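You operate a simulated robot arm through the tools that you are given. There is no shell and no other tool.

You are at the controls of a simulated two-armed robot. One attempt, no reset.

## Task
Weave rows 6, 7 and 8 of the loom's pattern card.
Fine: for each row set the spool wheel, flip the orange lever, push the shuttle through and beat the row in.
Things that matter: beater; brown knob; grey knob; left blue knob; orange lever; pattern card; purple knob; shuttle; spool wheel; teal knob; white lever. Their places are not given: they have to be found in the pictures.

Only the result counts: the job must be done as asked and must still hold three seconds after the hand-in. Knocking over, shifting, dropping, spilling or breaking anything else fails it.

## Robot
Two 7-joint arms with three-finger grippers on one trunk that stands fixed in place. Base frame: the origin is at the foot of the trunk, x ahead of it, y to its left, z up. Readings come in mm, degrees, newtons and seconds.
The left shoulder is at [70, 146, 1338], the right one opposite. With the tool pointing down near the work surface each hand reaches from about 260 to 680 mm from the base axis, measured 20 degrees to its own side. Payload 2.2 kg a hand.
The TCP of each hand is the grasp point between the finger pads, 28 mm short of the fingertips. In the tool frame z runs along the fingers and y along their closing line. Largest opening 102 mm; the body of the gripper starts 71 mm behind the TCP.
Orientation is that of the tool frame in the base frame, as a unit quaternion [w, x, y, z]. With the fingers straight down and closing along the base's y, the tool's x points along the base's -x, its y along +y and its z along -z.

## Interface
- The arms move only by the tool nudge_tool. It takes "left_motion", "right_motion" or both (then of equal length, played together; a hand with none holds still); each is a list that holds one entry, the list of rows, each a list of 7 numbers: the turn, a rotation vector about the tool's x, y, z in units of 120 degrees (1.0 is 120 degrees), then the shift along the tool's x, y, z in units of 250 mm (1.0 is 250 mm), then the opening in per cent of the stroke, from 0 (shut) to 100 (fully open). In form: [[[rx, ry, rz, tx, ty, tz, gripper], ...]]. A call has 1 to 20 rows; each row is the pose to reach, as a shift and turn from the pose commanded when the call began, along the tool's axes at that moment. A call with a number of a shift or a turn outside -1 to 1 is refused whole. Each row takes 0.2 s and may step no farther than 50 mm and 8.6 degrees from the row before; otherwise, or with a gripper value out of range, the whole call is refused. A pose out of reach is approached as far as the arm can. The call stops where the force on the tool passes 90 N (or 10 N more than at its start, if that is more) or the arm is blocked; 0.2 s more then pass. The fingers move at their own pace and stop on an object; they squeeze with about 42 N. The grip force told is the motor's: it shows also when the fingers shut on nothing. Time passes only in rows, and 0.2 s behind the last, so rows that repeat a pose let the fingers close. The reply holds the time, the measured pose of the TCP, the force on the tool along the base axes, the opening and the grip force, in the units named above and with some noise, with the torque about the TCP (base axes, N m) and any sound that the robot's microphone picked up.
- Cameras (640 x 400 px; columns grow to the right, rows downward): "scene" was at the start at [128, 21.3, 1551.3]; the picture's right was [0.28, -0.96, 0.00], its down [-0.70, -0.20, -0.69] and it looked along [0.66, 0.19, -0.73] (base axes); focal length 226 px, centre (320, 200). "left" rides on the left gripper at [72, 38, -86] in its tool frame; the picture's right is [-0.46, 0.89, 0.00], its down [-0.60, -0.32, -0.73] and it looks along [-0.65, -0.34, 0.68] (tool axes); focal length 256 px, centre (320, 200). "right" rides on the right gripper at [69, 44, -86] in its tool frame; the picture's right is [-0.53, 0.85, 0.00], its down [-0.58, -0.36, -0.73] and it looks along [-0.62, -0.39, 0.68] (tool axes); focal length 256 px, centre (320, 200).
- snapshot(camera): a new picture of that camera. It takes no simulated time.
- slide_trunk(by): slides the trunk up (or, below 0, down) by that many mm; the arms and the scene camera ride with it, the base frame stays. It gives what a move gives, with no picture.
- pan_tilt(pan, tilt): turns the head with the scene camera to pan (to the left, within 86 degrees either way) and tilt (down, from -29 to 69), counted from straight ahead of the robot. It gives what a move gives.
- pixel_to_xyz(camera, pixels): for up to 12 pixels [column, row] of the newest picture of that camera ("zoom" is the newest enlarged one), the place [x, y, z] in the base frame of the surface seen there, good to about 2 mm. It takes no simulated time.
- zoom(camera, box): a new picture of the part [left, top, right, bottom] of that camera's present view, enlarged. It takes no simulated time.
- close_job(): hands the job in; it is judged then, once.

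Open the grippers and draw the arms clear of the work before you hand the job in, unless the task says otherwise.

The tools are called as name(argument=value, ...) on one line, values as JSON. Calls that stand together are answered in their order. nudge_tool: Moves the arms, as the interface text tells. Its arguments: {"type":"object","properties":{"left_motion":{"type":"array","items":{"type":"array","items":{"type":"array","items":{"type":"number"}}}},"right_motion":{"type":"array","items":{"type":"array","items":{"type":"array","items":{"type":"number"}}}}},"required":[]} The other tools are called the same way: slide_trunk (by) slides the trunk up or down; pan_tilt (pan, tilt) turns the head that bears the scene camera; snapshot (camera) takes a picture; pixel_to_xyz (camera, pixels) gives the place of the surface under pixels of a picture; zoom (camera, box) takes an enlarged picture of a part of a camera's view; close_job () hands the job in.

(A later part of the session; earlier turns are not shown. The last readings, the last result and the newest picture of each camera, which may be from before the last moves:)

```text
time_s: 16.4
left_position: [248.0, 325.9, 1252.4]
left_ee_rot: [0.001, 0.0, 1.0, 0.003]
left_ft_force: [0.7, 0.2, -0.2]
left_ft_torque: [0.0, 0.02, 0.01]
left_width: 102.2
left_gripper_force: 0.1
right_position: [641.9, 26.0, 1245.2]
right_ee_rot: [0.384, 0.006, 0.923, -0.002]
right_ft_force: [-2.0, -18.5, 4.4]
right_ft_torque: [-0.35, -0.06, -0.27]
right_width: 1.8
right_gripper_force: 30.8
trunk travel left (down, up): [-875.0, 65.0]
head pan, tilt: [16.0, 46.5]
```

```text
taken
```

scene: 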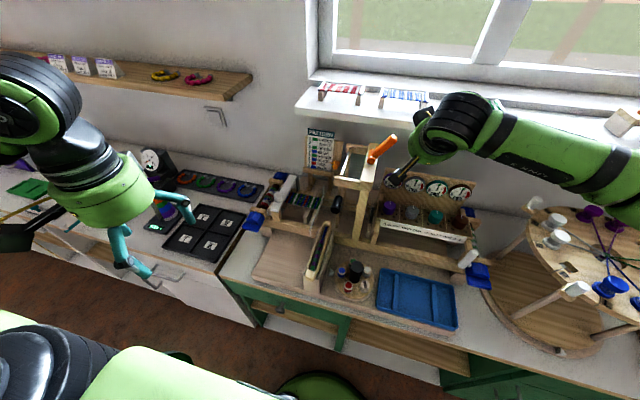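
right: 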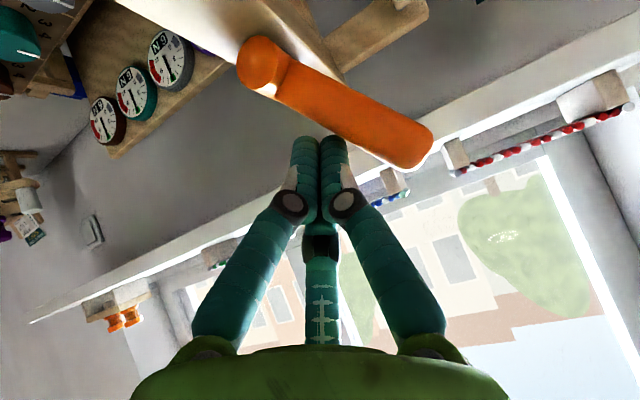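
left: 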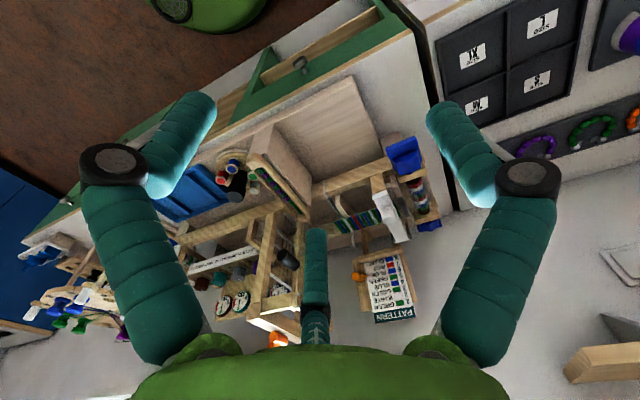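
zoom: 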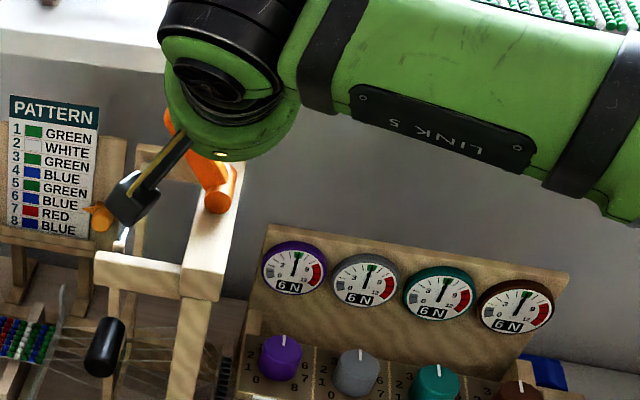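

The lever is now tilted left against its stop (−18 N). I back the right hand off to the right, and then away toward the robot, turning it back to straight down.

nudge_tool(right_motion=[[[0, 0, 0, 0, -0.15, 0, 0], [0, 0, 0, 0, -0.3, 0, 0], [0, 0, 0, 0.06, -0.42, -0.06, 0], [0, 0.06, 0, 0.12, -0.5, -0.16, 0], [0, 0.12, 0, 0.16, -0.54, -0.28, 0], [0, 0.18, 0, 0.2, -0.56, -0.4, 0], [0, 0.25, 0, 0.26, -0.58, -0.52, 30], [0, 0.31, 0, 0.3, -0.58, -0.62, 60], [0, 0.375, 0, 0.3, -0.58, -0.72, 60]]])

snapshot(camera="scene")

zoom(camera="scene", box=[250, 130, 400, 310])

```text
time_s: 18.4
left_position: [250.3, 332.9, 1250.1]
left_ee_rot: [0.0, 0.0, 1.0, -0.001]
left_ft_force: [0.1, 0.0, -0.2]
left_ft_torque: [0.0, -0.01, 0.02]
left_width: 102.0
left_gripper_force: 0.1
right_position: [461.5, -109.8, 1316.9]
right_ee_rot: [-0.001, 0.0, 1.0, 0.001]
right_ft_force: [0.2, 0.8, 0.4]
right_ft_torque: [0.02, 0.0, 0.0]
right_width: 61.5
right_gripper_force: 0.0
trunk travel left (down, up): [-875.0, 65.0]
head pan, tilt: [16.0, 46.5]
```

```text
taken
```

scene: 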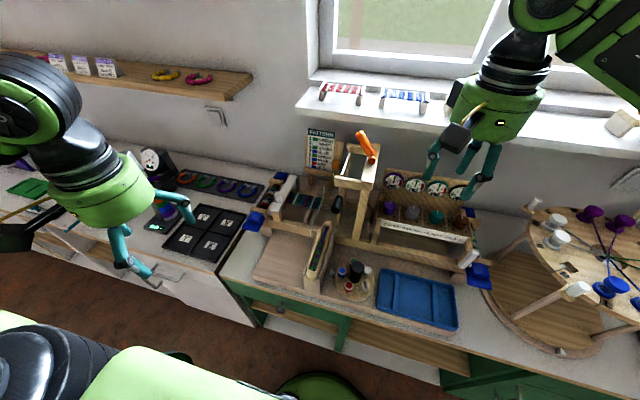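

```text
2.22 times, centred on (325, 220) of scene
```

zoom: 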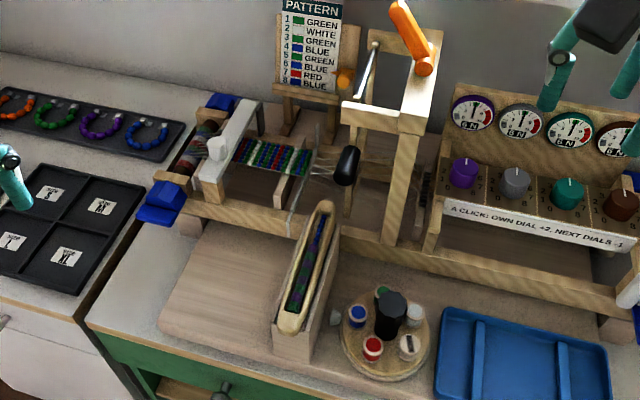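

Lever flipped. The dials look changed, so I zoom in on them and on the cloth/shed.

zoom(camera="scene", box=[370, 160, 490, 250])

zoom(camera="scene", box=[275, 180, 375, 260])

zoom(camera="scene", box=[290, 210, 350, 310])

pixel_to_xyz(camera="zoom", pixels=[[310, 370], [290, 390], [300, 345], [330, 260], [350, 190], [385, 60], [400, 40], [345, 345], [265, 340], [270, 380]])

```text
4.44 times, centred on (430, 205) of scene
```

zoom: 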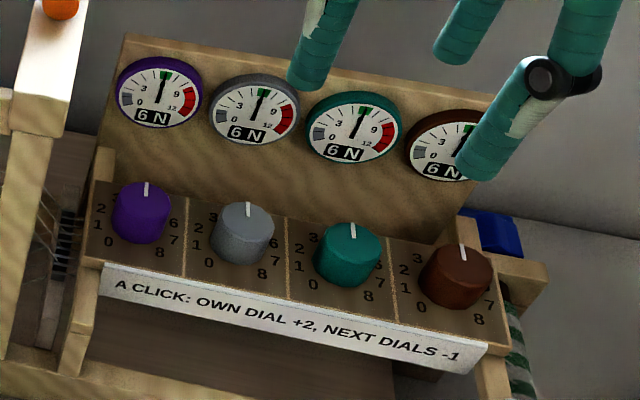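

```text
5.00 times, centred on (325, 220) of scene
```

zoom: 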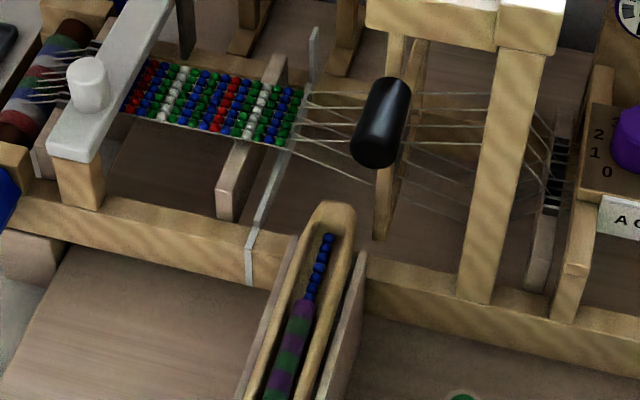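

```text
4.00 times, centred on (320, 260) of scene
```

zoom: 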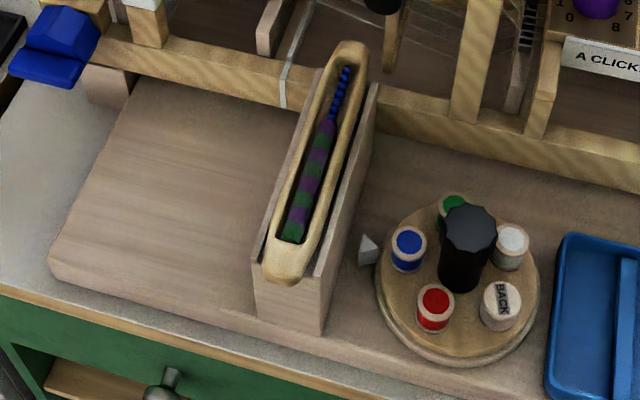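

```text
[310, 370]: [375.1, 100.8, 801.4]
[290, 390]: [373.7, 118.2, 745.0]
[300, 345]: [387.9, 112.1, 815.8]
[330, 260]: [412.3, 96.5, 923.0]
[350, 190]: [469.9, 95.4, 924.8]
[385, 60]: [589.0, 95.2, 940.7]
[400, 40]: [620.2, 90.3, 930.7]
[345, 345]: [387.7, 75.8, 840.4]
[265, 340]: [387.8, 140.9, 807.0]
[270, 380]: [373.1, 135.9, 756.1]
```

Dials all read 6 N; good. Now precise points on the shuttle and its tray.

pixel_to_xyz(camera="zoom", pixels=[[285, 275], [275, 265], [285, 258], [300, 262], [262, 255], [318, 272], [290, 305], [350, 45], [345, 60], [360, 100], [372, 90], [318, 75]])

```text
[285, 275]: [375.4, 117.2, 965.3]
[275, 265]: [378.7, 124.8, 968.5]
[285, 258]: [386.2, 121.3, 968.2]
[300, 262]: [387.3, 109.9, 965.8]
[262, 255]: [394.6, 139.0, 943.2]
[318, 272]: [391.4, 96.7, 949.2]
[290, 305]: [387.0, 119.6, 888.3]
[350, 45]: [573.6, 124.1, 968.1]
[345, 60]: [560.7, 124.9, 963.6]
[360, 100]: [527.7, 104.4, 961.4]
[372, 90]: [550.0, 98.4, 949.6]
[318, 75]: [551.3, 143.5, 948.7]
```

The shuttle's near end is at x≈373, y≈118, top z≈968. I bring the left hand, shut and tilted 40° (body leaning left to clear the beater handle), to in front of it at (335,131,1040).

nudge_tool(left_motion=[[[0.0476, 0, 0, -0.0486, -0.114, 0.12, 50], [0.095, 0, 0, -0.097, -0.2286, 0.24, 0], [0.1428, 0, 0, -0.1457, -0.343, 0.36, 0], [0.19, 0, 0, -0.194, -0.457, 0.48, 0], [0.238, 0, 0, -0.243, -0.571, 0.6, 0], [0.2857, 0, 0, -0.291, -0.686, 0.72, 0], [0.333, 0, 0, -0.34, -0.8, 0.84, 0]]])

snapshot(camera="scene")

snapshot(camera="left")

```text
time_s: 20.0
left_position: [335.9, 132.0, 1040.2]
left_ee_rot: [0.001, 0.001, 0.94, -0.343]
left_ft_force: [0.3, -0.1, 0.8]
left_ft_torque: [-0.02, 0.02, 0.0]
left_width: 2.1
left_gripper_force: 31.9
right_position: [461.0, -110.7, 1317.2]
right_ee_rot: [0.0, 0.001, 1.0, 0.001]
right_ft_force: [0.3, 0.4, 0.5]
right_ft_torque: [0.02, -0.02, 0.0]
right_width: 61.3
right_gripper_force: 0.0
trunk travel left (down, up): [-875.0, 65.0]
head pan, tilt: [16.0, 46.5]
```

```text
taken
```

scene: 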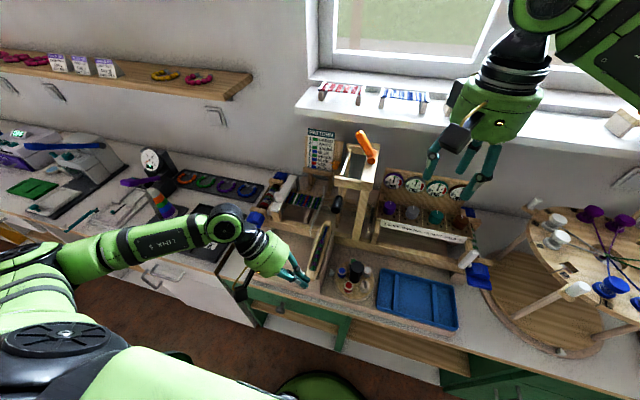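

```text
taken
```

left: 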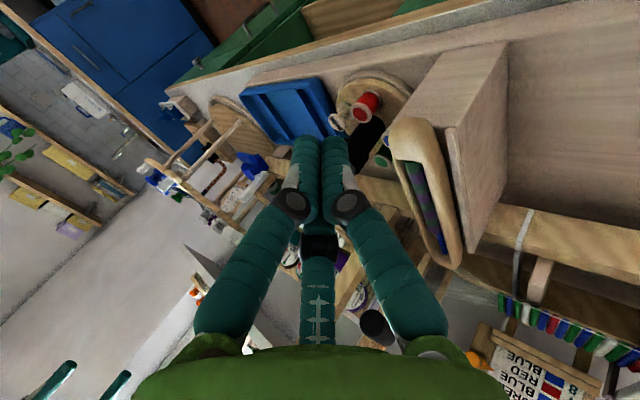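

Orientation as planned. I lower 64 mm, then push slowly +x to see the shuttle respond.

nudge_tool(left_motion=[[[0, 0, 0, 0, 0.082, 0.098, 0], [0, 0, 0, 0, 0.1646, 0.196, 0], [0, 0, 0, -0.06, 0.1646, 0.196, 0], [0, 0, 0, -0.12, 0.1646, 0.196, 0], [0, 0, 0, -0.18, 0.1646, 0.196, 0], [0, 0, 0, -0.24, 0.1646, 0.196, 0]]])

zoom(camera="scene", box=[240, 160, 400, 320])

snapshot(camera="left")

```text
time_s: 21.4
left_position: [396.5, 131.9, 975.6]
left_ee_rot: [0.001, -0.001, 0.94, -0.342]
left_ft_force: [-1.0, 0.1, 0.3]
left_ft_torque: [0.02, -0.02, -0.02]
left_width: 2.0
left_gripper_force: 31.4
right_position: [460.7, -109.7, 1317.6]
right_ee_rot: [-0.001, 0.001, 1.0, 0.001]
right_ft_force: [0.6, -0.3, 0.3]
right_ft_torque: [0.01, 0.01, 0.01]
right_width: 61.1
right_gripper_force: 0.1
trunk travel left (down, up): [-875.0, 65.0]
head pan, tilt: [16.0, 46.5]
```

```text
2.50 times, centred on (320, 240) of scene
```

zoom: 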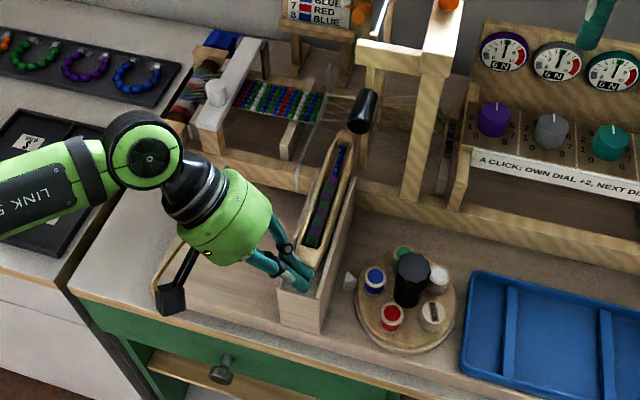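

```text
taken
```

left: 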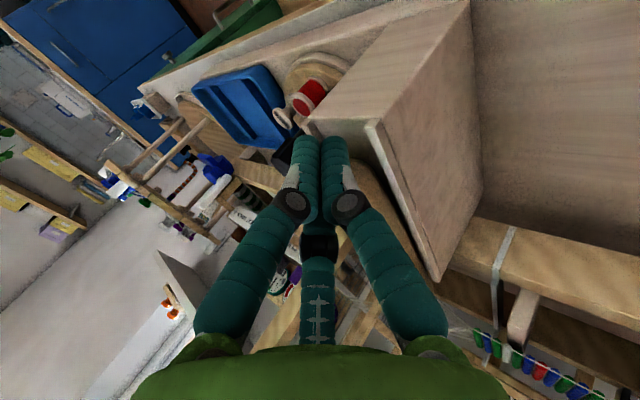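

The shuttle slides with almost no force. I continue pushing +x by 125 mm.

nudge_tool(left_motion=[[[0, 0, 0, -0.08, 0, 0, 0], [0, 0, 0, -0.16, 0, 0, 0], [0, 0, 0, -0.24, 0, 0, 0], [0, 0, 0, -0.32, 0, 0, 0], [0, 0, 0, -0.4, 0, 0, 0], [0, 0, 0, -0.5, 0, 0, 0]]])

zoom(camera="scene", box=[250, 140, 410, 300])

snapshot(camera="left")

```text
time_s: 22.8
left_position: [477.2, 132.5, 975.6]
left_ee_rot: [-0.039, 0.019, 0.942, -0.333]
left_ft_force: [-84.8, 4.8, 13.0]
left_ft_torque: [-1.35, 0.59, -0.73]
left_width: 1.5
left_gripper_force: 31.6
right_position: [436.1, -109.0, 1327.4]
right_ee_rot: [0.01, 0.001, 1.0, 0.001]
right_ft_force: [0.2, 0.5, 0.5]
right_ft_torque: [0.01, -0.01, 0.01]
right_width: 61.0
right_gripper_force: 0.1
trunk travel left (down, up): [-875.0, 65.0]
head pan, tilt: [16.0, 46.5]
```

```text
2.50 times, centred on (330, 220) of scene
```

zoom: 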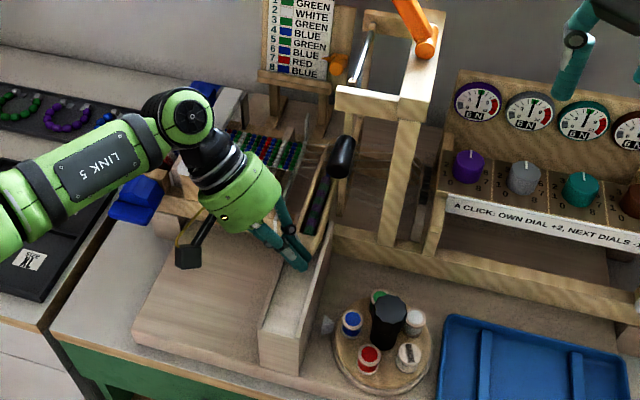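

```text
taken
```

left: 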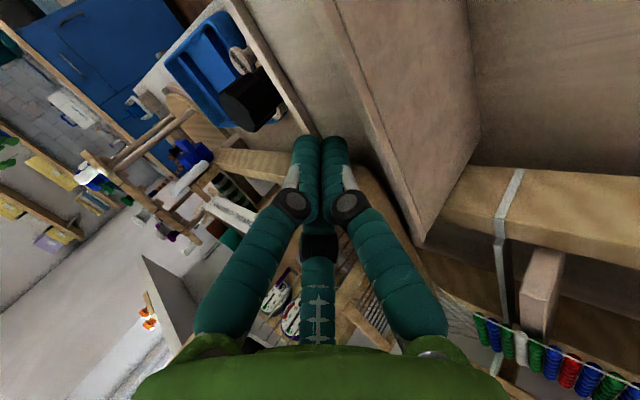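

The push stopped at 85 N with the shuttle about 115 mm in. I back off 15 mm and look closely at what the shuttle meets.

nudge_tool(left_motion=[[[0, 0, 0, 0.06, 0, 0, 0], [0, 0, 0, 0.12, 0, 0, 0]]])

zoom(camera="scene", box=[280, 170, 380, 250])

zoom(camera="right", box=[400, 0, 640, 200])

zoom(camera="scene", box=[370, 160, 490, 250])

snapshot(camera="scene")

```text
time_s: 23.4
left_position: [475.7, 130.4, 975.4]
left_ee_rot: [-0.01, 0.003, 0.941, -0.338]
left_ft_force: [-39.9, -6.5, -3.3]
left_ft_torque: [0.36, 0.43, -0.61]
left_width: 1.9
left_gripper_force: 31.1
right_position: [452.2, -110.4, 1320.1]
right_ee_rot: [0.004, 0.001, 1.0, 0.001]
right_ft_force: [0.9, 0.4, 0.5]
right_ft_torque: [0.01, -0.04, 0.01]
right_width: 61.4
right_gripper_force: 0.0
trunk travel left (down, up): [-875.0, 65.0]
head pan, tilt: [16.0, 46.5]
```

```text
5.00 times, centred on (330, 210) of scene
```

zoom: 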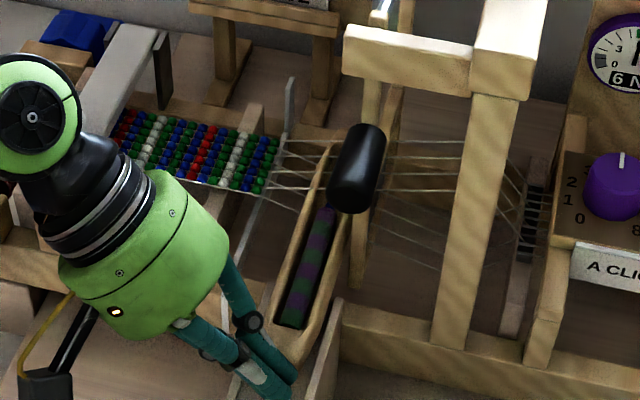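

```text
2.00 times, centred on (520, 100) of right
```

zoom: 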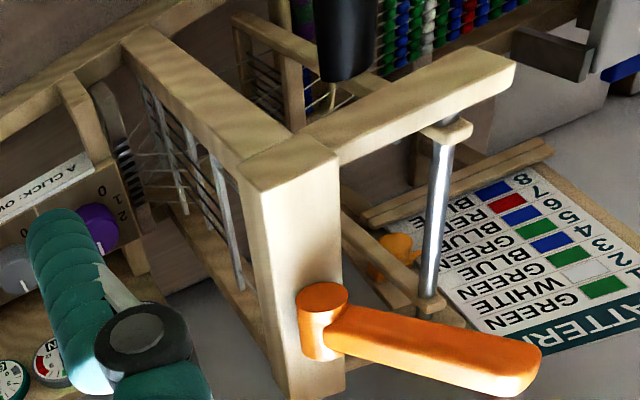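

```text
4.44 times, centred on (430, 205) of scene
```

zoom: 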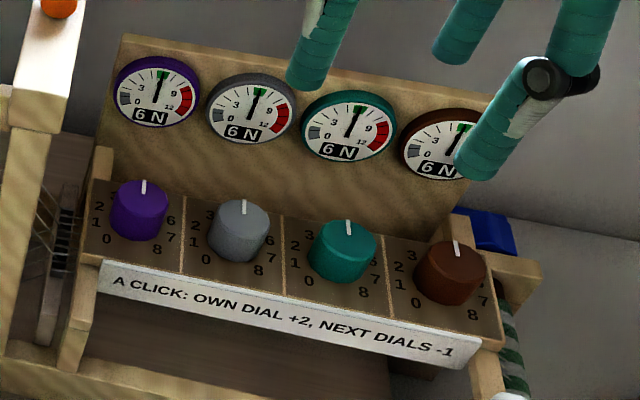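

```text
taken
```

scene: 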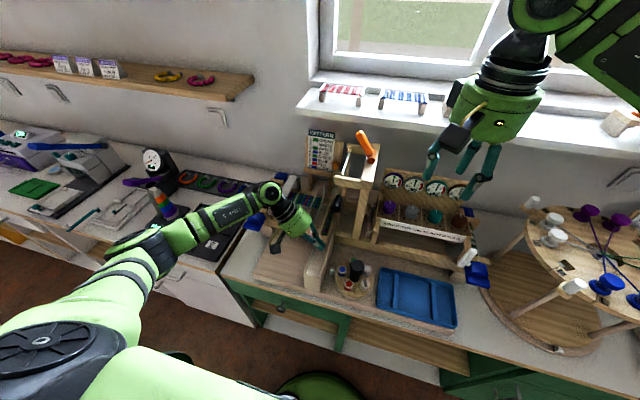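

Still pressing with 40 N, so the shuttle is held by something at its nose. I back the left hand off farther and look from the right camera and scene at the shed.

nudge_tool(left_motion=[[[0, 0, 0, 0.12, 0, 0, 0], [0, 0, 0, 0.24, 0, 0, 0], [0, 0, 0, 0.4, 0, -0.1, 0], [0, 0, 0, 0.5, 0, -0.25, 0], [0, 0, 0, 0.5, 0, -0.4, 0], [0, 0, 0, 0.5, 0, -0.6, 0]]])

zoom(camera="scene", box=[270, 170, 390, 270])

zoom(camera="left", box=[340, 100, 640, 400])

zoom(camera="right", box=[480, 0, 640, 100])

```text
time_s: 24.8
left_position: [361.7, 226.9, 1092.9]
left_ee_rot: [0.0, 0.001, 0.94, -0.342]
left_ft_force: [0.1, -0.2, 0.3]
left_ft_torque: [0.0, 0.0, 0.01]
left_width: 2.0
left_gripper_force: 31.6
right_position: [459.1, -110.4, 1318.1]
right_ee_rot: [0.001, 0.001, 1.0, 0.001]
right_ft_force: [-1.0, -0.3, 0.3]
right_ft_torque: [0.02, -0.01, 0.0]
right_width: 61.0
right_gripper_force: 0.1
trunk travel left (down, up): [-875.0, 65.0]
head pan, tilt: [16.0, 46.5]
```

```text
4.00 times, centred on (330, 220) of scene
```

zoom: 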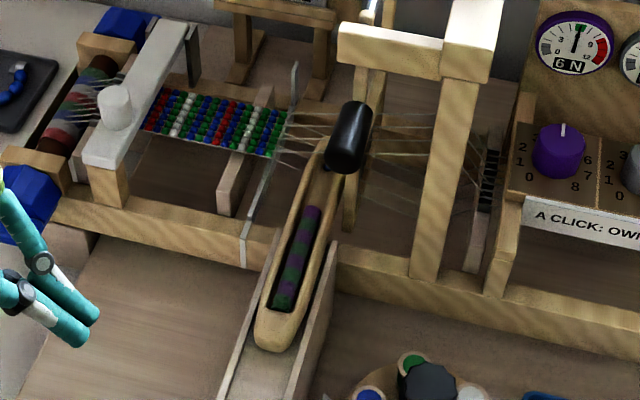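

```text
1.33 times, centred on (490, 250) of left
```

zoom: 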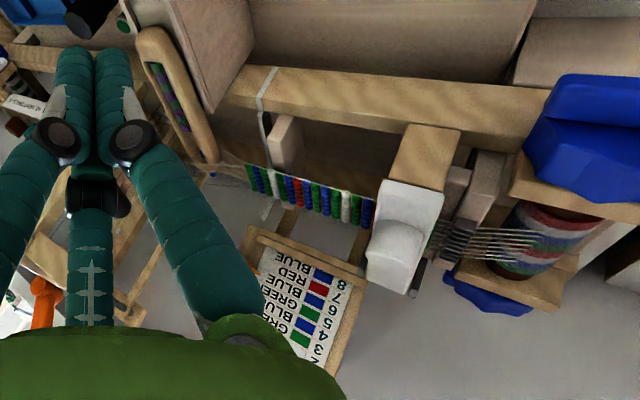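

```text
4.00 times, centred on (560, 50) of right
```

zoom: 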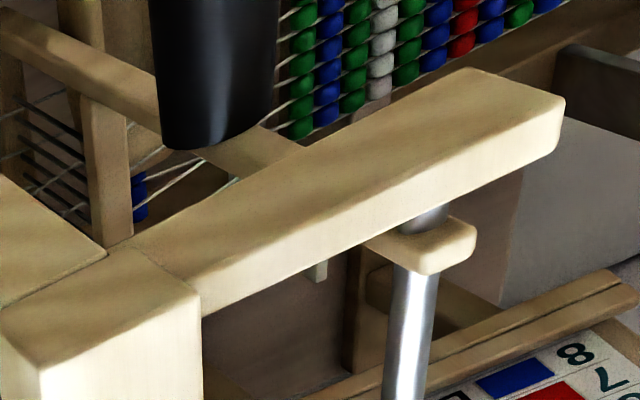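

A strand of blue beads is now visible in the shed (right zoom at (140,195)), so the shuttle had reached its far end. It must be drawn back before beating; I measure its rear end.

zoom(camera="scene", box=[310, 200, 370, 260])

pixel_to_xyz(camera="zoom", pixels=[[150, 310], [180, 335], [150, 325], [270, 120], [285, 80], [225, 280], [130, 260], [200, 180], [160, 200], [265, 200], [230, 345], [100, 345]])

```text
6.67 times, centred on (340, 230) of scene
```

zoom: 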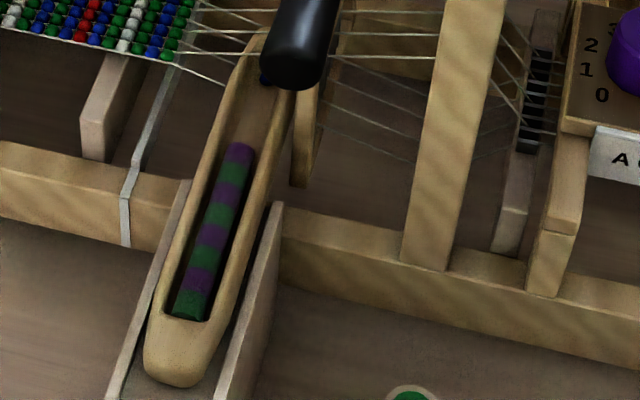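

```text
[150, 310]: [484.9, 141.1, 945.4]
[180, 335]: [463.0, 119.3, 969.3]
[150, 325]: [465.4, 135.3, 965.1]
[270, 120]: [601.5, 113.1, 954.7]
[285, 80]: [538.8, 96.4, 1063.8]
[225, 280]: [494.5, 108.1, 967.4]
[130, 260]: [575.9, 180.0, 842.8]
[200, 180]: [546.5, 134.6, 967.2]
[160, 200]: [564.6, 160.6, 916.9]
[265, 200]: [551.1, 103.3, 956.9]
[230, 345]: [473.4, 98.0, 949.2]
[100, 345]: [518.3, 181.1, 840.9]
```

The shuttle seems to have moved back ~35 mm since I released it. I wait a moment and look again to see whether it is returning by itself.

nudge_tool(left_motion=[[[0, 0, 0, 0.1, 0, 0, 0], [0, 0, 0, 0.1, 0, 0, 0], [0, 0, 0, 0.1, 0, 0, 0], [0, 0, 0, 0.1, 0, 0, 0]]])

zoom(camera="scene", box=[310, 200, 370, 260])

zoom(camera="right", box=[480, 0, 640, 100])

```text
time_s: 25.8
left_position: [339.6, 227.4, 1093.0]
left_ee_rot: [0.0, 0.001, 0.94, -0.341]
left_ft_force: [0.6, -0.2, 0.0]
left_ft_torque: [0.02, -0.01, 0.01]
left_width: 2.2
left_gripper_force: 31.8
right_position: [459.3, -109.1, 1317.4]
right_ee_rot: [0.001, 0.002, 1.0, 0.0]
right_ft_force: [-0.2, -0.6, 0.2]
right_ft_torque: [0.0, -0.02, 0.02]
right_width: 61.3
right_gripper_force: 0.1
trunk travel left (down, up): [-875.0, 65.0]
head pan, tilt: [16.0, 46.5]
```

```text
6.67 times, centred on (340, 230) of scene
```

zoom: 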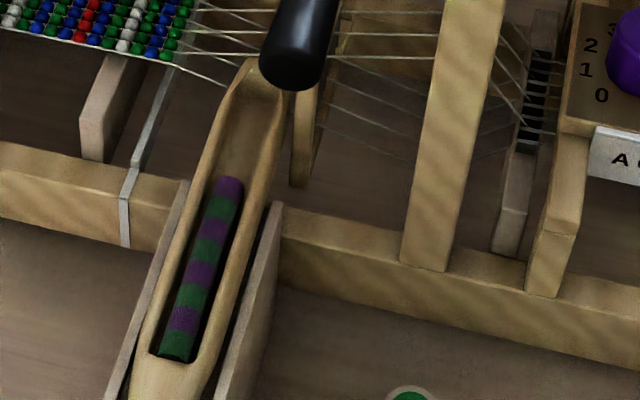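

```text
4.00 times, centred on (560, 50) of right
```

zoom: 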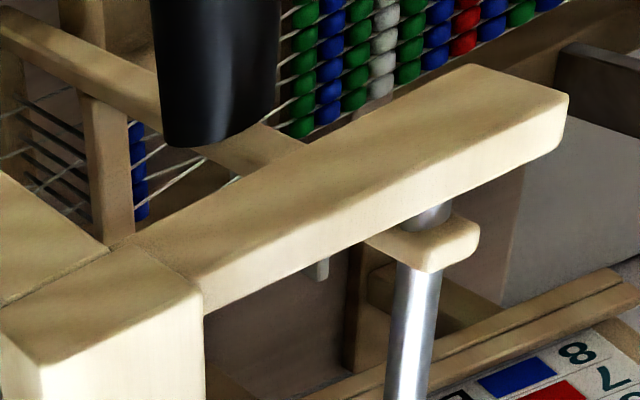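

The shuttle returns by itself, and the blue strand stays in the shed. While it goes home I move the left hand away and bring the right hand, shut and tilted 45° forward, toward the right side of the black beater handle at (500,50,1095).

nudge_tool(left_motion=[[[0, 0, 0, 0.03, 0.019, -0.055, 0], [0, 0, 0, 0.06, 0.038, -0.11, 0], [0, 0, 0, 0.09, 0.057, -0.165, 0], [0, 0, 0, 0.12, 0.076, -0.22, 0], [0, 0, 0, 0.15, 0.095, -0.276, 0], [0, 0, 0, 0.18, 0.114, -0.331, 0], [0, 0, 0, 0.21, 0.133, -0.386, 0], [0, 0, 0, 0.24, 0.152, -0.441, 0]]], right_motion=[[[0, -0.047, 0, -0.02, 0.08, 0.111, 30], [0, -0.094, 0, -0.04, 0.16, 0.222, 0], [0, -0.141, 0, -0.06, 0.24, 0.333, 0], [0, -0.1875, 0, -0.08, 0.32, 0.444, 0], [0, -0.234, 0, -0.1, 0.4, 0.555, 0], [0, -0.281, 0, -0.12, 0.48, 0.666, 0], [0, -0.328, 0, -0.14, 0.56, 0.777, 0], [0, -0.375, 0, -0.16, 0.64, 0.888, 0]]])

zoom(camera="scene", box=[260, 140, 420, 300])

snapshot(camera="right")

snapshot(camera="left")

```text
time_s: 27.6
left_position: [278.6, 329.8, 1150.5]
left_ee_rot: [0.0, 0.0, 0.939, -0.343]
left_ft_force: [-0.3, -0.1, 0.1]
left_ft_torque: [-0.01, -0.03, -0.02]
left_width: 2.1
left_gripper_force: 31.5
right_position: [499.0, 52.5, 1096.6]
right_ee_rot: [0.384, 0.0, 0.923, 0.0]
right_ft_force: [-0.1, -0.1, -0.5]
right_ft_torque: [-0.01, -0.01, -0.03]
right_width: 2.2
right_gripper_force: 30.9
trunk travel left (down, up): [-875.0, 65.0]
head pan, tilt: [16.0, 46.5]
```

```text
2.50 times, centred on (340, 220) of scene
```

zoom: 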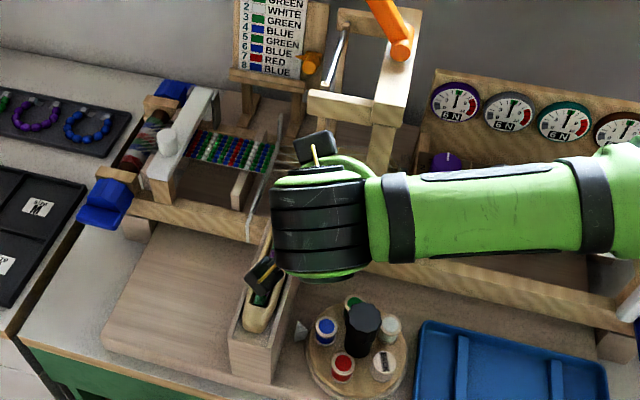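

```text
taken
```

right: 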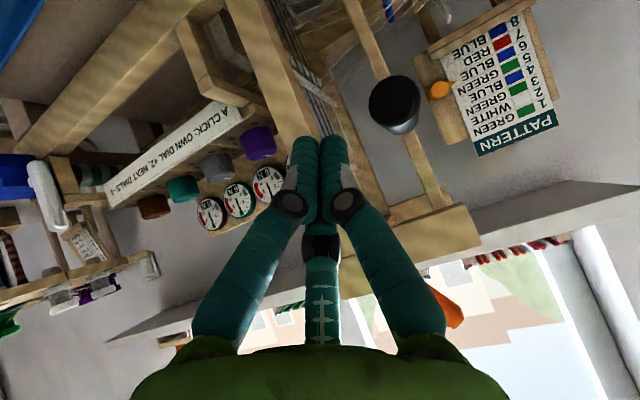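

```text
taken
```

left: 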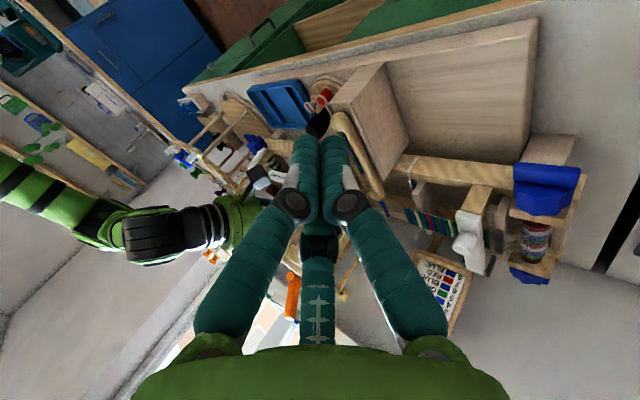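

The fingertips are ahead-right of the handle. I move +28 mm in x, then sweep +y in small steps.

nudge_tool(right_motion=[[[0, 0, 0, -0.079, 0, 0.079, 0], [0, 0, 0, -0.079, 0.05, 0.079, 0], [0, 0, 0, -0.079, 0.09, 0.079, 0], [0, 0, 0, -0.079, 0.13, 0.079, 0], [0, 0, 0, -0.079, 0.16, 0.079, 0]]])

snapshot(camera="right")

zoom(camera="scene", box=[260, 140, 420, 300])

```text
time_s: 28.8
left_position: [276.6, 318.7, 1154.7]
left_ee_rot: [0.0, 0.0, 0.941, -0.338]
left_ft_force: [-0.3, 0.3, -0.6]
left_ft_torque: [0.0, -0.04, 0.01]
left_width: 2.1
left_gripper_force: 31.5
right_position: [530.7, 76.9, 1099.2]
right_ee_rot: [0.387, 0.008, 0.922, -0.005]
right_ft_force: [-3.9, -34.5, 11.4]
right_ft_torque: [-0.56, -0.22, -0.42]
right_width: 1.6
right_gripper_force: 32.0
trunk travel left (down, up): [-875.0, 65.0]
head pan, tilt: [16.0, 46.5]
```

```text
taken
```

right: 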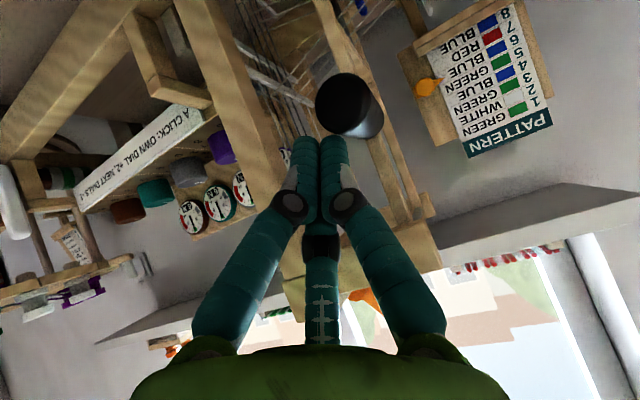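

```text
2.50 times, centred on (340, 220) of scene
```

zoom: 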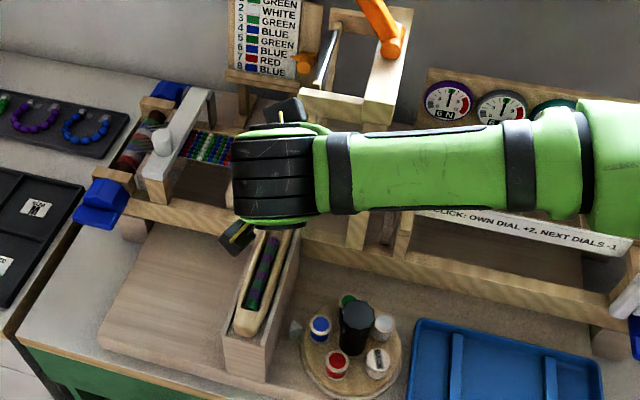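

Force is −34 N with the handle moved ~10 mm; I continue pushing gently to see whether the beater moves on.

nudge_tool(right_motion=[[[0, 0, 0, 0, 0.02, 0, 0], [0, 0, 0, 0, 0.04, 0, 0], [0, 0, 0, 0, 0.06, 0, 0]]])

snapshot(camera="right")

zoom(camera="left", box=[320, 100, 560, 320])

```text
time_s: 29.6
left_position: [273.9, 321.8, 1154.7]
left_ee_rot: [0.002, 0.001, 0.941, -0.339]
left_ft_force: [1.0, 0.3, -0.1]
left_ft_torque: [-0.06, 0.05, -0.04]
left_width: 2.2
left_gripper_force: 31.1
right_position: [519.7, 103.0, 1098.9]
right_ee_rot: [0.383, 0.0, 0.924, 0.004]
right_ft_force: [-30.3, -21.1, 32.0]
right_ft_torque: [-0.76, 0.05, -0.77]
right_width: 2.0
right_gripper_force: 30.9
trunk travel left (down, up): [-875.0, 65.0]
head pan, tilt: [16.0, 46.5]
```

```text
taken
```

right: 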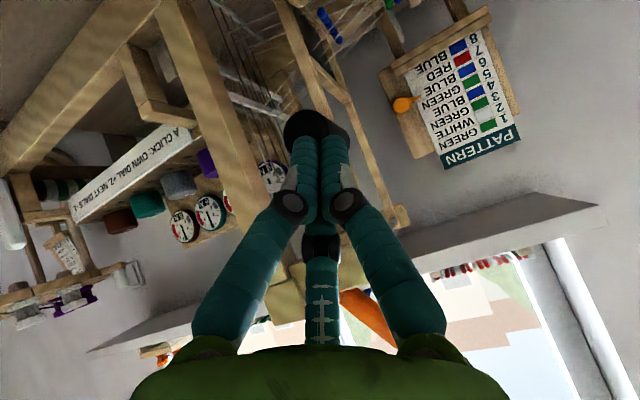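

```text
1.82 times, centred on (440, 210) of left
```

zoom: 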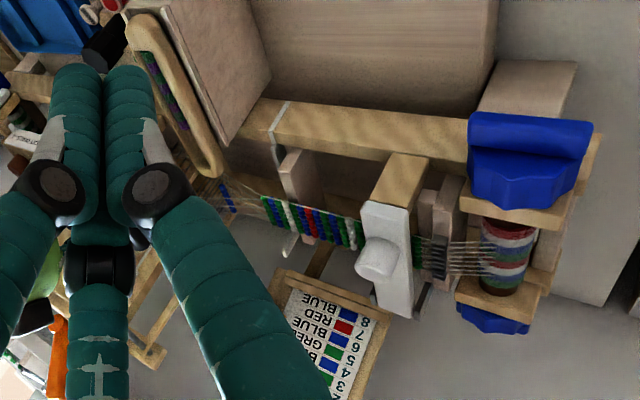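

The fingers slipped round the handle's rounded end (TCP x fell to 520). I back off toward the robot and to the right, then look before a deeper re-approach.

nudge_tool(right_motion=[[[0, 0, 0, 0.08, 0, -0.08, 0], [0, 0, 0, 0.16, -0.05, -0.16, 0], [0, 0, 0, 0.16, -0.2, -0.16, 0], [0, 0, 0, 0.16, -0.3, -0.16, 0], [0, 0, 0, 0.16, -0.3, -0.16, 0]]])

snapshot(camera="right")

zoom(camera="scene", box=[270, 130, 410, 270])

```text
time_s: 30.8
left_position: [277.5, 328.5, 1152.0]
left_ee_rot: [0.001, 0.0, 0.94, -0.342]
left_ft_force: [0.2, 1.1, 0.3]
left_ft_torque: [-0.03, -0.04, 0.01]
left_width: 1.9
left_gripper_force: 31.0
right_position: [472.4, 29.7, 1096.6]
right_ee_rot: [0.384, 0.001, 0.923, 0.001]
right_ft_force: [-0.6, 0.1, 0.3]
right_ft_torque: [0.03, 0.0, 0.01]
right_width: 2.2
right_gripper_force: 31.2
trunk travel left (down, up): [-875.0, 65.0]
head pan, tilt: [16.0, 46.5]
```

```text
taken
```

right: 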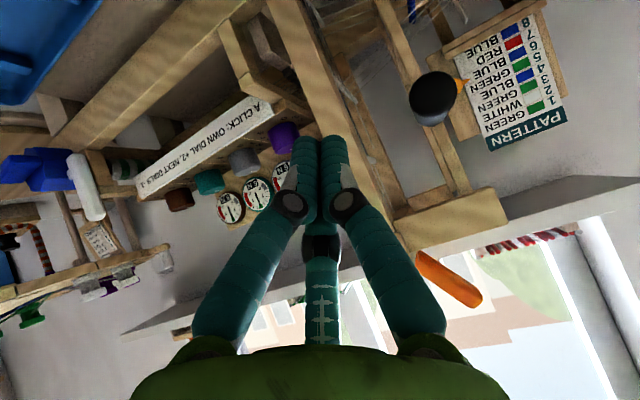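

```text
2.86 times, centred on (340, 200) of scene
```

zoom: 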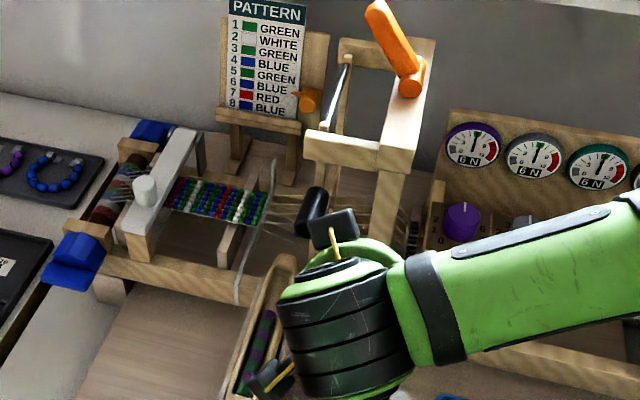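

The handle is free again. I re-approach deeper: to y≈57 between post and handle, then +x so the tips reach x≈570, and look.

nudge_tool(right_motion=[[[0, 0, 0, -0.06, 0.109, 0.07, 0], [0, 0, 0, -0.13, 0.109, 0.15, 0], [0, 0, 0, -0.17, 0.109, 0.2, 0], [0, 0, 0, -0.201, 0.109, 0.238, 0]]])

snapshot(camera="right")

```text
time_s: 31.8
left_position: [279.6, 328.6, 1151.6]
left_ee_rot: [0.0, 0.0, 0.94, -0.341]
left_ft_force: [-0.1, 0.0, 0.5]
left_ft_torque: [0.0, 0.0, -0.02]
left_width: 2.0
left_gripper_force: 31.5
right_position: [550.3, 58.4, 1090.1]
right_ee_rot: [0.383, 0.002, 0.924, 0.0]
right_ft_force: [0.3, 0.3, 0.5]
right_ft_torque: [-0.01, 0.01, 0.02]
right_width: 2.2
right_gripper_force: 31.4
trunk travel left (down, up): [-875.0, 65.0]
head pan, tilt: [16.0, 46.5]
```

```text
taken
```

right: 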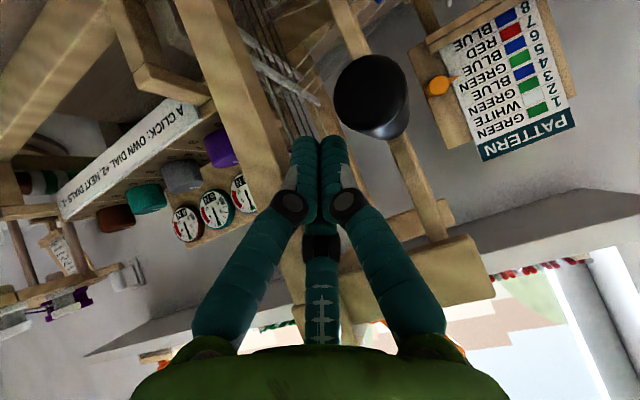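

Now the fingers are beside the handle with good depth. I sweep +y by 40 mm in 10 mm steps.

nudge_tool(right_motion=[[[0, 0, 0, 0, 0.04, 0, 0], [0, 0, 0, 0, 0.08, 0, 0], [0, 0, 0, 0, 0.12, 0, 0], [0, 0, 0, 0, 0.16, 0, 0]]])

snapshot(camera="right")

zoom(camera="left", box=[320, 100, 560, 320])

```text
time_s: 32.8
left_position: [279.4, 324.6, 1151.7]
left_ee_rot: [0.001, 0.0, 0.94, -0.34]
left_ft_force: [0.9, -0.4, 0.3]
left_ft_torque: [0.01, 0.01, -0.01]
left_width: 1.9
left_gripper_force: 30.8
right_position: [550.5, 94.5, 1090.1]
right_ee_rot: [0.384, 0.004, 0.923, -0.001]
right_ft_force: [-3.3, -10.8, 1.6]
right_ft_torque: [-0.14, -0.1, -0.13]
right_width: 1.9
right_gripper_force: 31.4
trunk travel left (down, up): [-875.0, 65.0]
head pan, tilt: [16.0, 46.5]
```

```text
taken
```

right: 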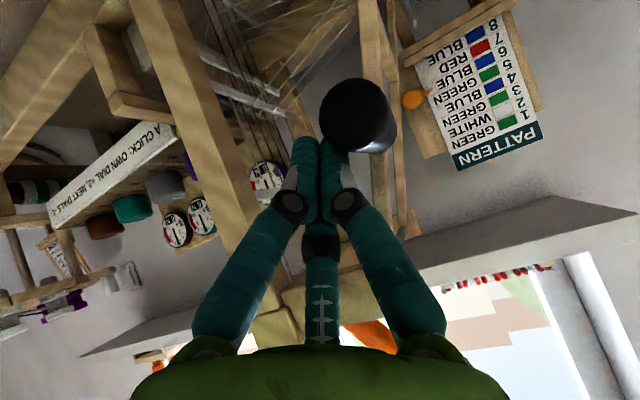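

```text
1.82 times, centred on (440, 210) of left
```

zoom: 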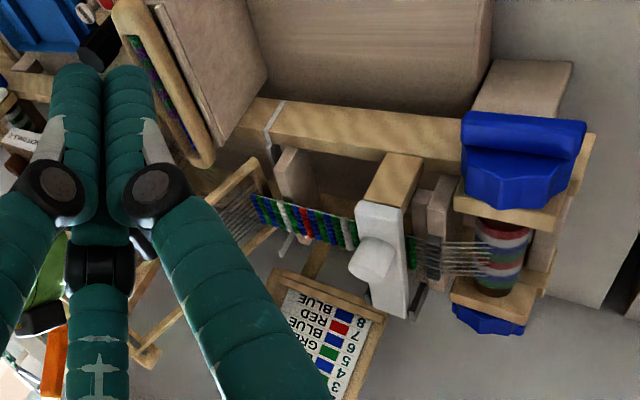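

The reed has swung to the fell and the blue strand is now at the cloth edge. I press a bit more to make sure it is fully beaten.

nudge_tool(right_motion=[[[0, 0, 0, 0, 0.02, 0, 0], [0, 0, 0, 0, 0.04, 0, 0]]])

zoom(camera="left", box=[400, 160, 480, 240])

zoom(camera="scene", box=[260, 120, 380, 240])

```text
time_s: 33.4
left_position: [278.4, 318.4, 1154.9]
left_ee_rot: [0.001, 0.0, 0.941, -0.338]
left_ft_force: [0.1, -0.4, 0.1]
left_ft_torque: [-0.01, 0.03, 0.0]
left_width: 1.8
left_gripper_force: 31.2
right_position: [549.2, 94.0, 1089.5]
right_ee_rot: [0.384, 0.007, 0.923, -0.004]
right_ft_force: [-7.2, -34.5, -1.3]
right_ft_torque: [-0.59, 0.37, -0.47]
right_width: 2.2
right_gripper_force: 31.5
trunk travel left (down, up): [-875.0, 65.0]
head pan, tilt: [16.0, 46.5]
```

```text
5.00 times, centred on (440, 200) of left
```

zoom: 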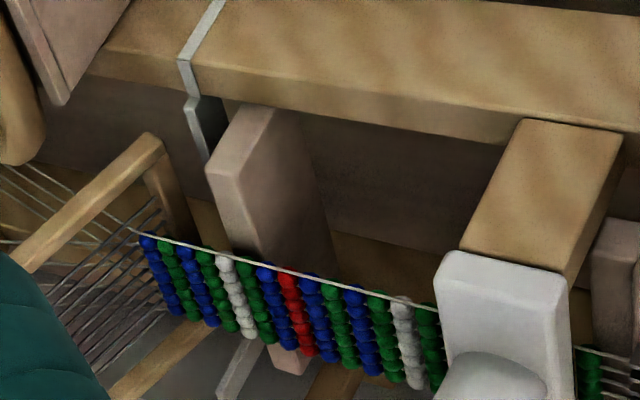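

```text
3.33 times, centred on (320, 180) of scene
```

zoom: 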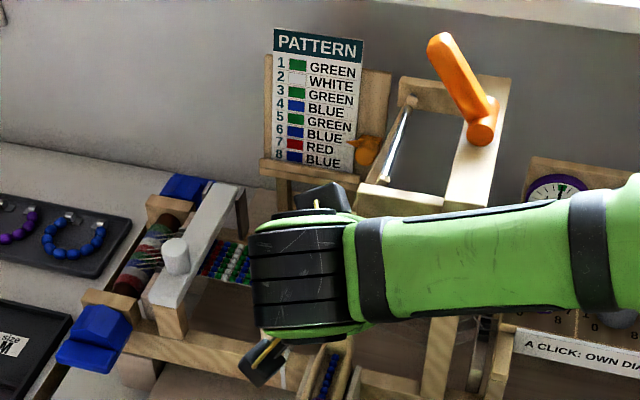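

Row 6 (blue) is beaten in: the cloth edge now reads blue, green, blue, green, white, green. I retreat the right hand to the right and back, untilting it.

nudge_tool(right_motion=[[[0, 0, 0, 0, -0.1, 0, 0], [0, 0, 0, 0, -0.2, 0, 0], [0, 0, 0, 0.1, -0.2, -0.12, 0], [0, 0, 0, 0.2, -0.22, -0.238, 0], [0, 0.07, 0, 0.19, -0.3, -0.32, 30], [0, 0.14, 0, 0.18, -0.38, -0.36, 60], [0, 0.21, 0, 0.17, -0.4, -0.4, 60], [0, 0.28, 0, 0.16, -0.42, -0.42, 60], [0, 0.33, 0, 0.14, -0.42, -0.42, 60], [0, 0.375, 0, 0.14, -0.42, -0.42, 60]]])

snapshot(camera="scene")

zoom(camera="scene", box=[270, 130, 350, 250])

zoom(camera="left", box=[360, 120, 500, 260])

```text
time_s: 35.6
left_position: [280.0, 328.9, 1151.1]
left_ee_rot: [0.0, -0.001, 0.94, -0.342]
left_ft_force: [0.7, 0.8, 0.4]
left_ft_torque: [-0.03, 0.02, -0.02]
left_width: 2.1
left_gripper_force: 32.3
right_position: [452.6, 3.6, 1138.8]
right_ee_rot: [-0.001, -0.001, 1.0, 0.001]
right_ft_force: [-1.2, -0.4, -1.0]
right_ft_torque: [0.0, 0.01, 0.02]
right_width: 61.1
right_gripper_force: 0.0
trunk travel left (down, up): [-875.0, 65.0]
head pan, tilt: [16.0, 46.5]
```

```text
taken
```

scene: 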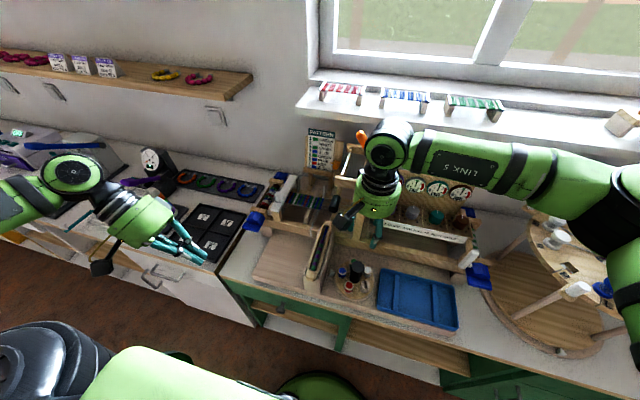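

```text
3.33 times, centred on (310, 190) of scene
```

zoom: 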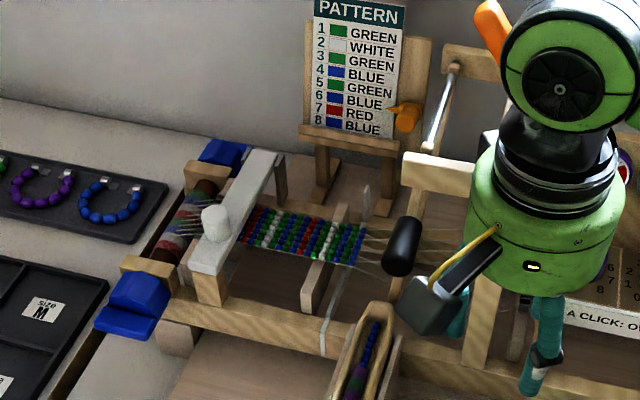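

```text
2.86 times, centred on (430, 190) of left
```

zoom: 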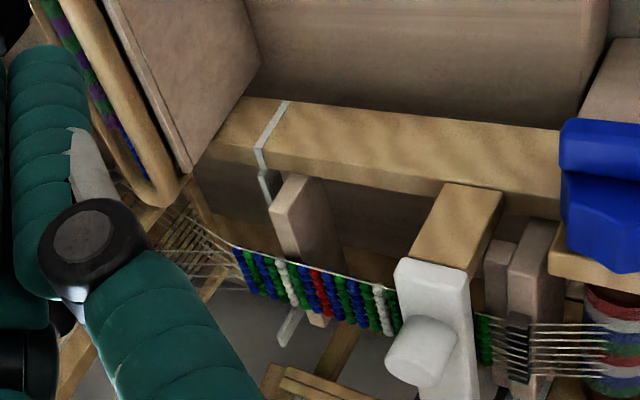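

I check the row marker and the dials again, comparing with the first pictures.

zoom(camera="scene", box=[290, 120, 350, 180])

zoom(camera="scene", box=[370, 160, 490, 250])

zoom(camera="scene", box=[270, 180, 350, 240])

pixel_to_xyz(camera="zoom", pixels=[[420, 180], [405, 235], [400, 200], [380, 300], [435, 100], [355, 340], [410, 150], [380, 250]])

```text
6.67 times, centred on (320, 150) of scene
```

zoom: 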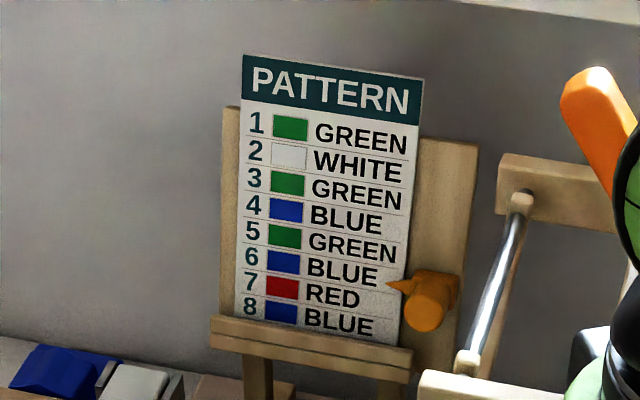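

```text
4.44 times, centred on (430, 205) of scene
```

zoom: 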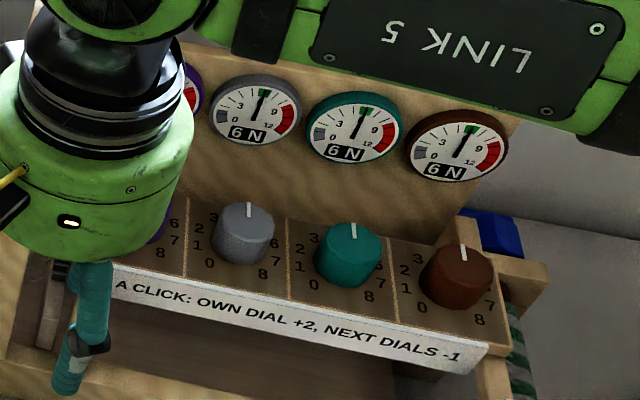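

```text
6.67 times, centred on (310, 210) of scene
```

zoom: 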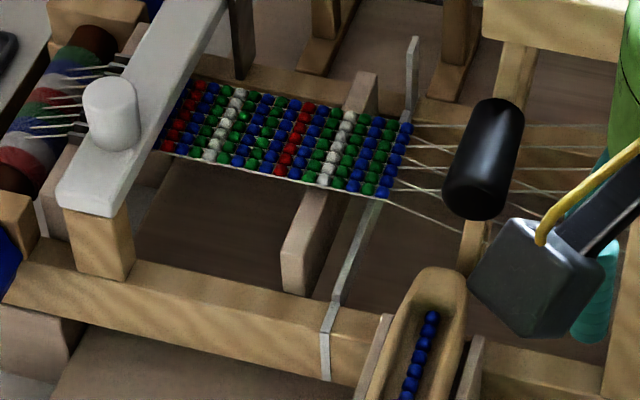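

```text
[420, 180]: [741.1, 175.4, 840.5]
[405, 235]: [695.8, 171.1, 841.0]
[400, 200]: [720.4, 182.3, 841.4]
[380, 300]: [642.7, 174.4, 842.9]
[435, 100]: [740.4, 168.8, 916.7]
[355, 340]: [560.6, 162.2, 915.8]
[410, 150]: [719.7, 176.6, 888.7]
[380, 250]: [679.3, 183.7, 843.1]
```

Dials stay at 6 N and the card marker is fixed. Now for row 7: the right hand goes down on the wheel knob again with a +36° pre-turn and closes.

nudge_tool(right_motion=[[[0, 0, -0.05, -0.024, -0.002, 0.1, 60], [0, 0, -0.1, -0.024, -0.002, 0.2, 60], [0, 0, -0.15, -0.024, -0.002, 0.35, 60], [0, 0, -0.2, -0.024, -0.002, 0.5, 60], [0, 0, -0.25, -0.024, -0.002, 0.65, 60], [0, 0, -0.3, -0.024, -0.002, 0.75, 60], [0, 0, -0.3, -0.024, -0.002, 0.827, 60], [0, 0, -0.3, -0.024, -0.002, 0.827, 30], [0, 0, -0.3, -0.024, -0.002, 0.827, 0], [0, 0, -0.3, -0.024, -0.002, 0.827, 0]]])

snapshot(camera="right")

```text
time_s: 37.8
left_position: [279.2, 328.0, 1151.7]
left_ee_rot: [0.0, 0.0, 0.94, -0.342]
left_ft_force: [-0.5, -0.4, -0.1]
left_ft_torque: [0.01, 0.0, -0.02]
left_width: 2.4
left_gripper_force: 31.3
right_position: [457.8, 3.5, 931.7]
right_ee_rot: [0.002, -0.307, 0.952, 0.001]
right_ft_force: [3.1, -0.4, 0.7]
right_ft_torque: [0.27, -0.64, -0.01]
right_width: 40.0
right_gripper_force: 45.0
trunk travel left (down, up): [-875.0, 65.0]
head pan, tilt: [16.0, 46.5]
```

```text
taken
```

right: 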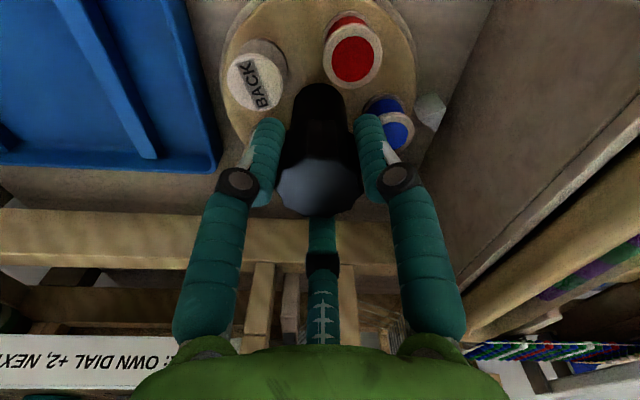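

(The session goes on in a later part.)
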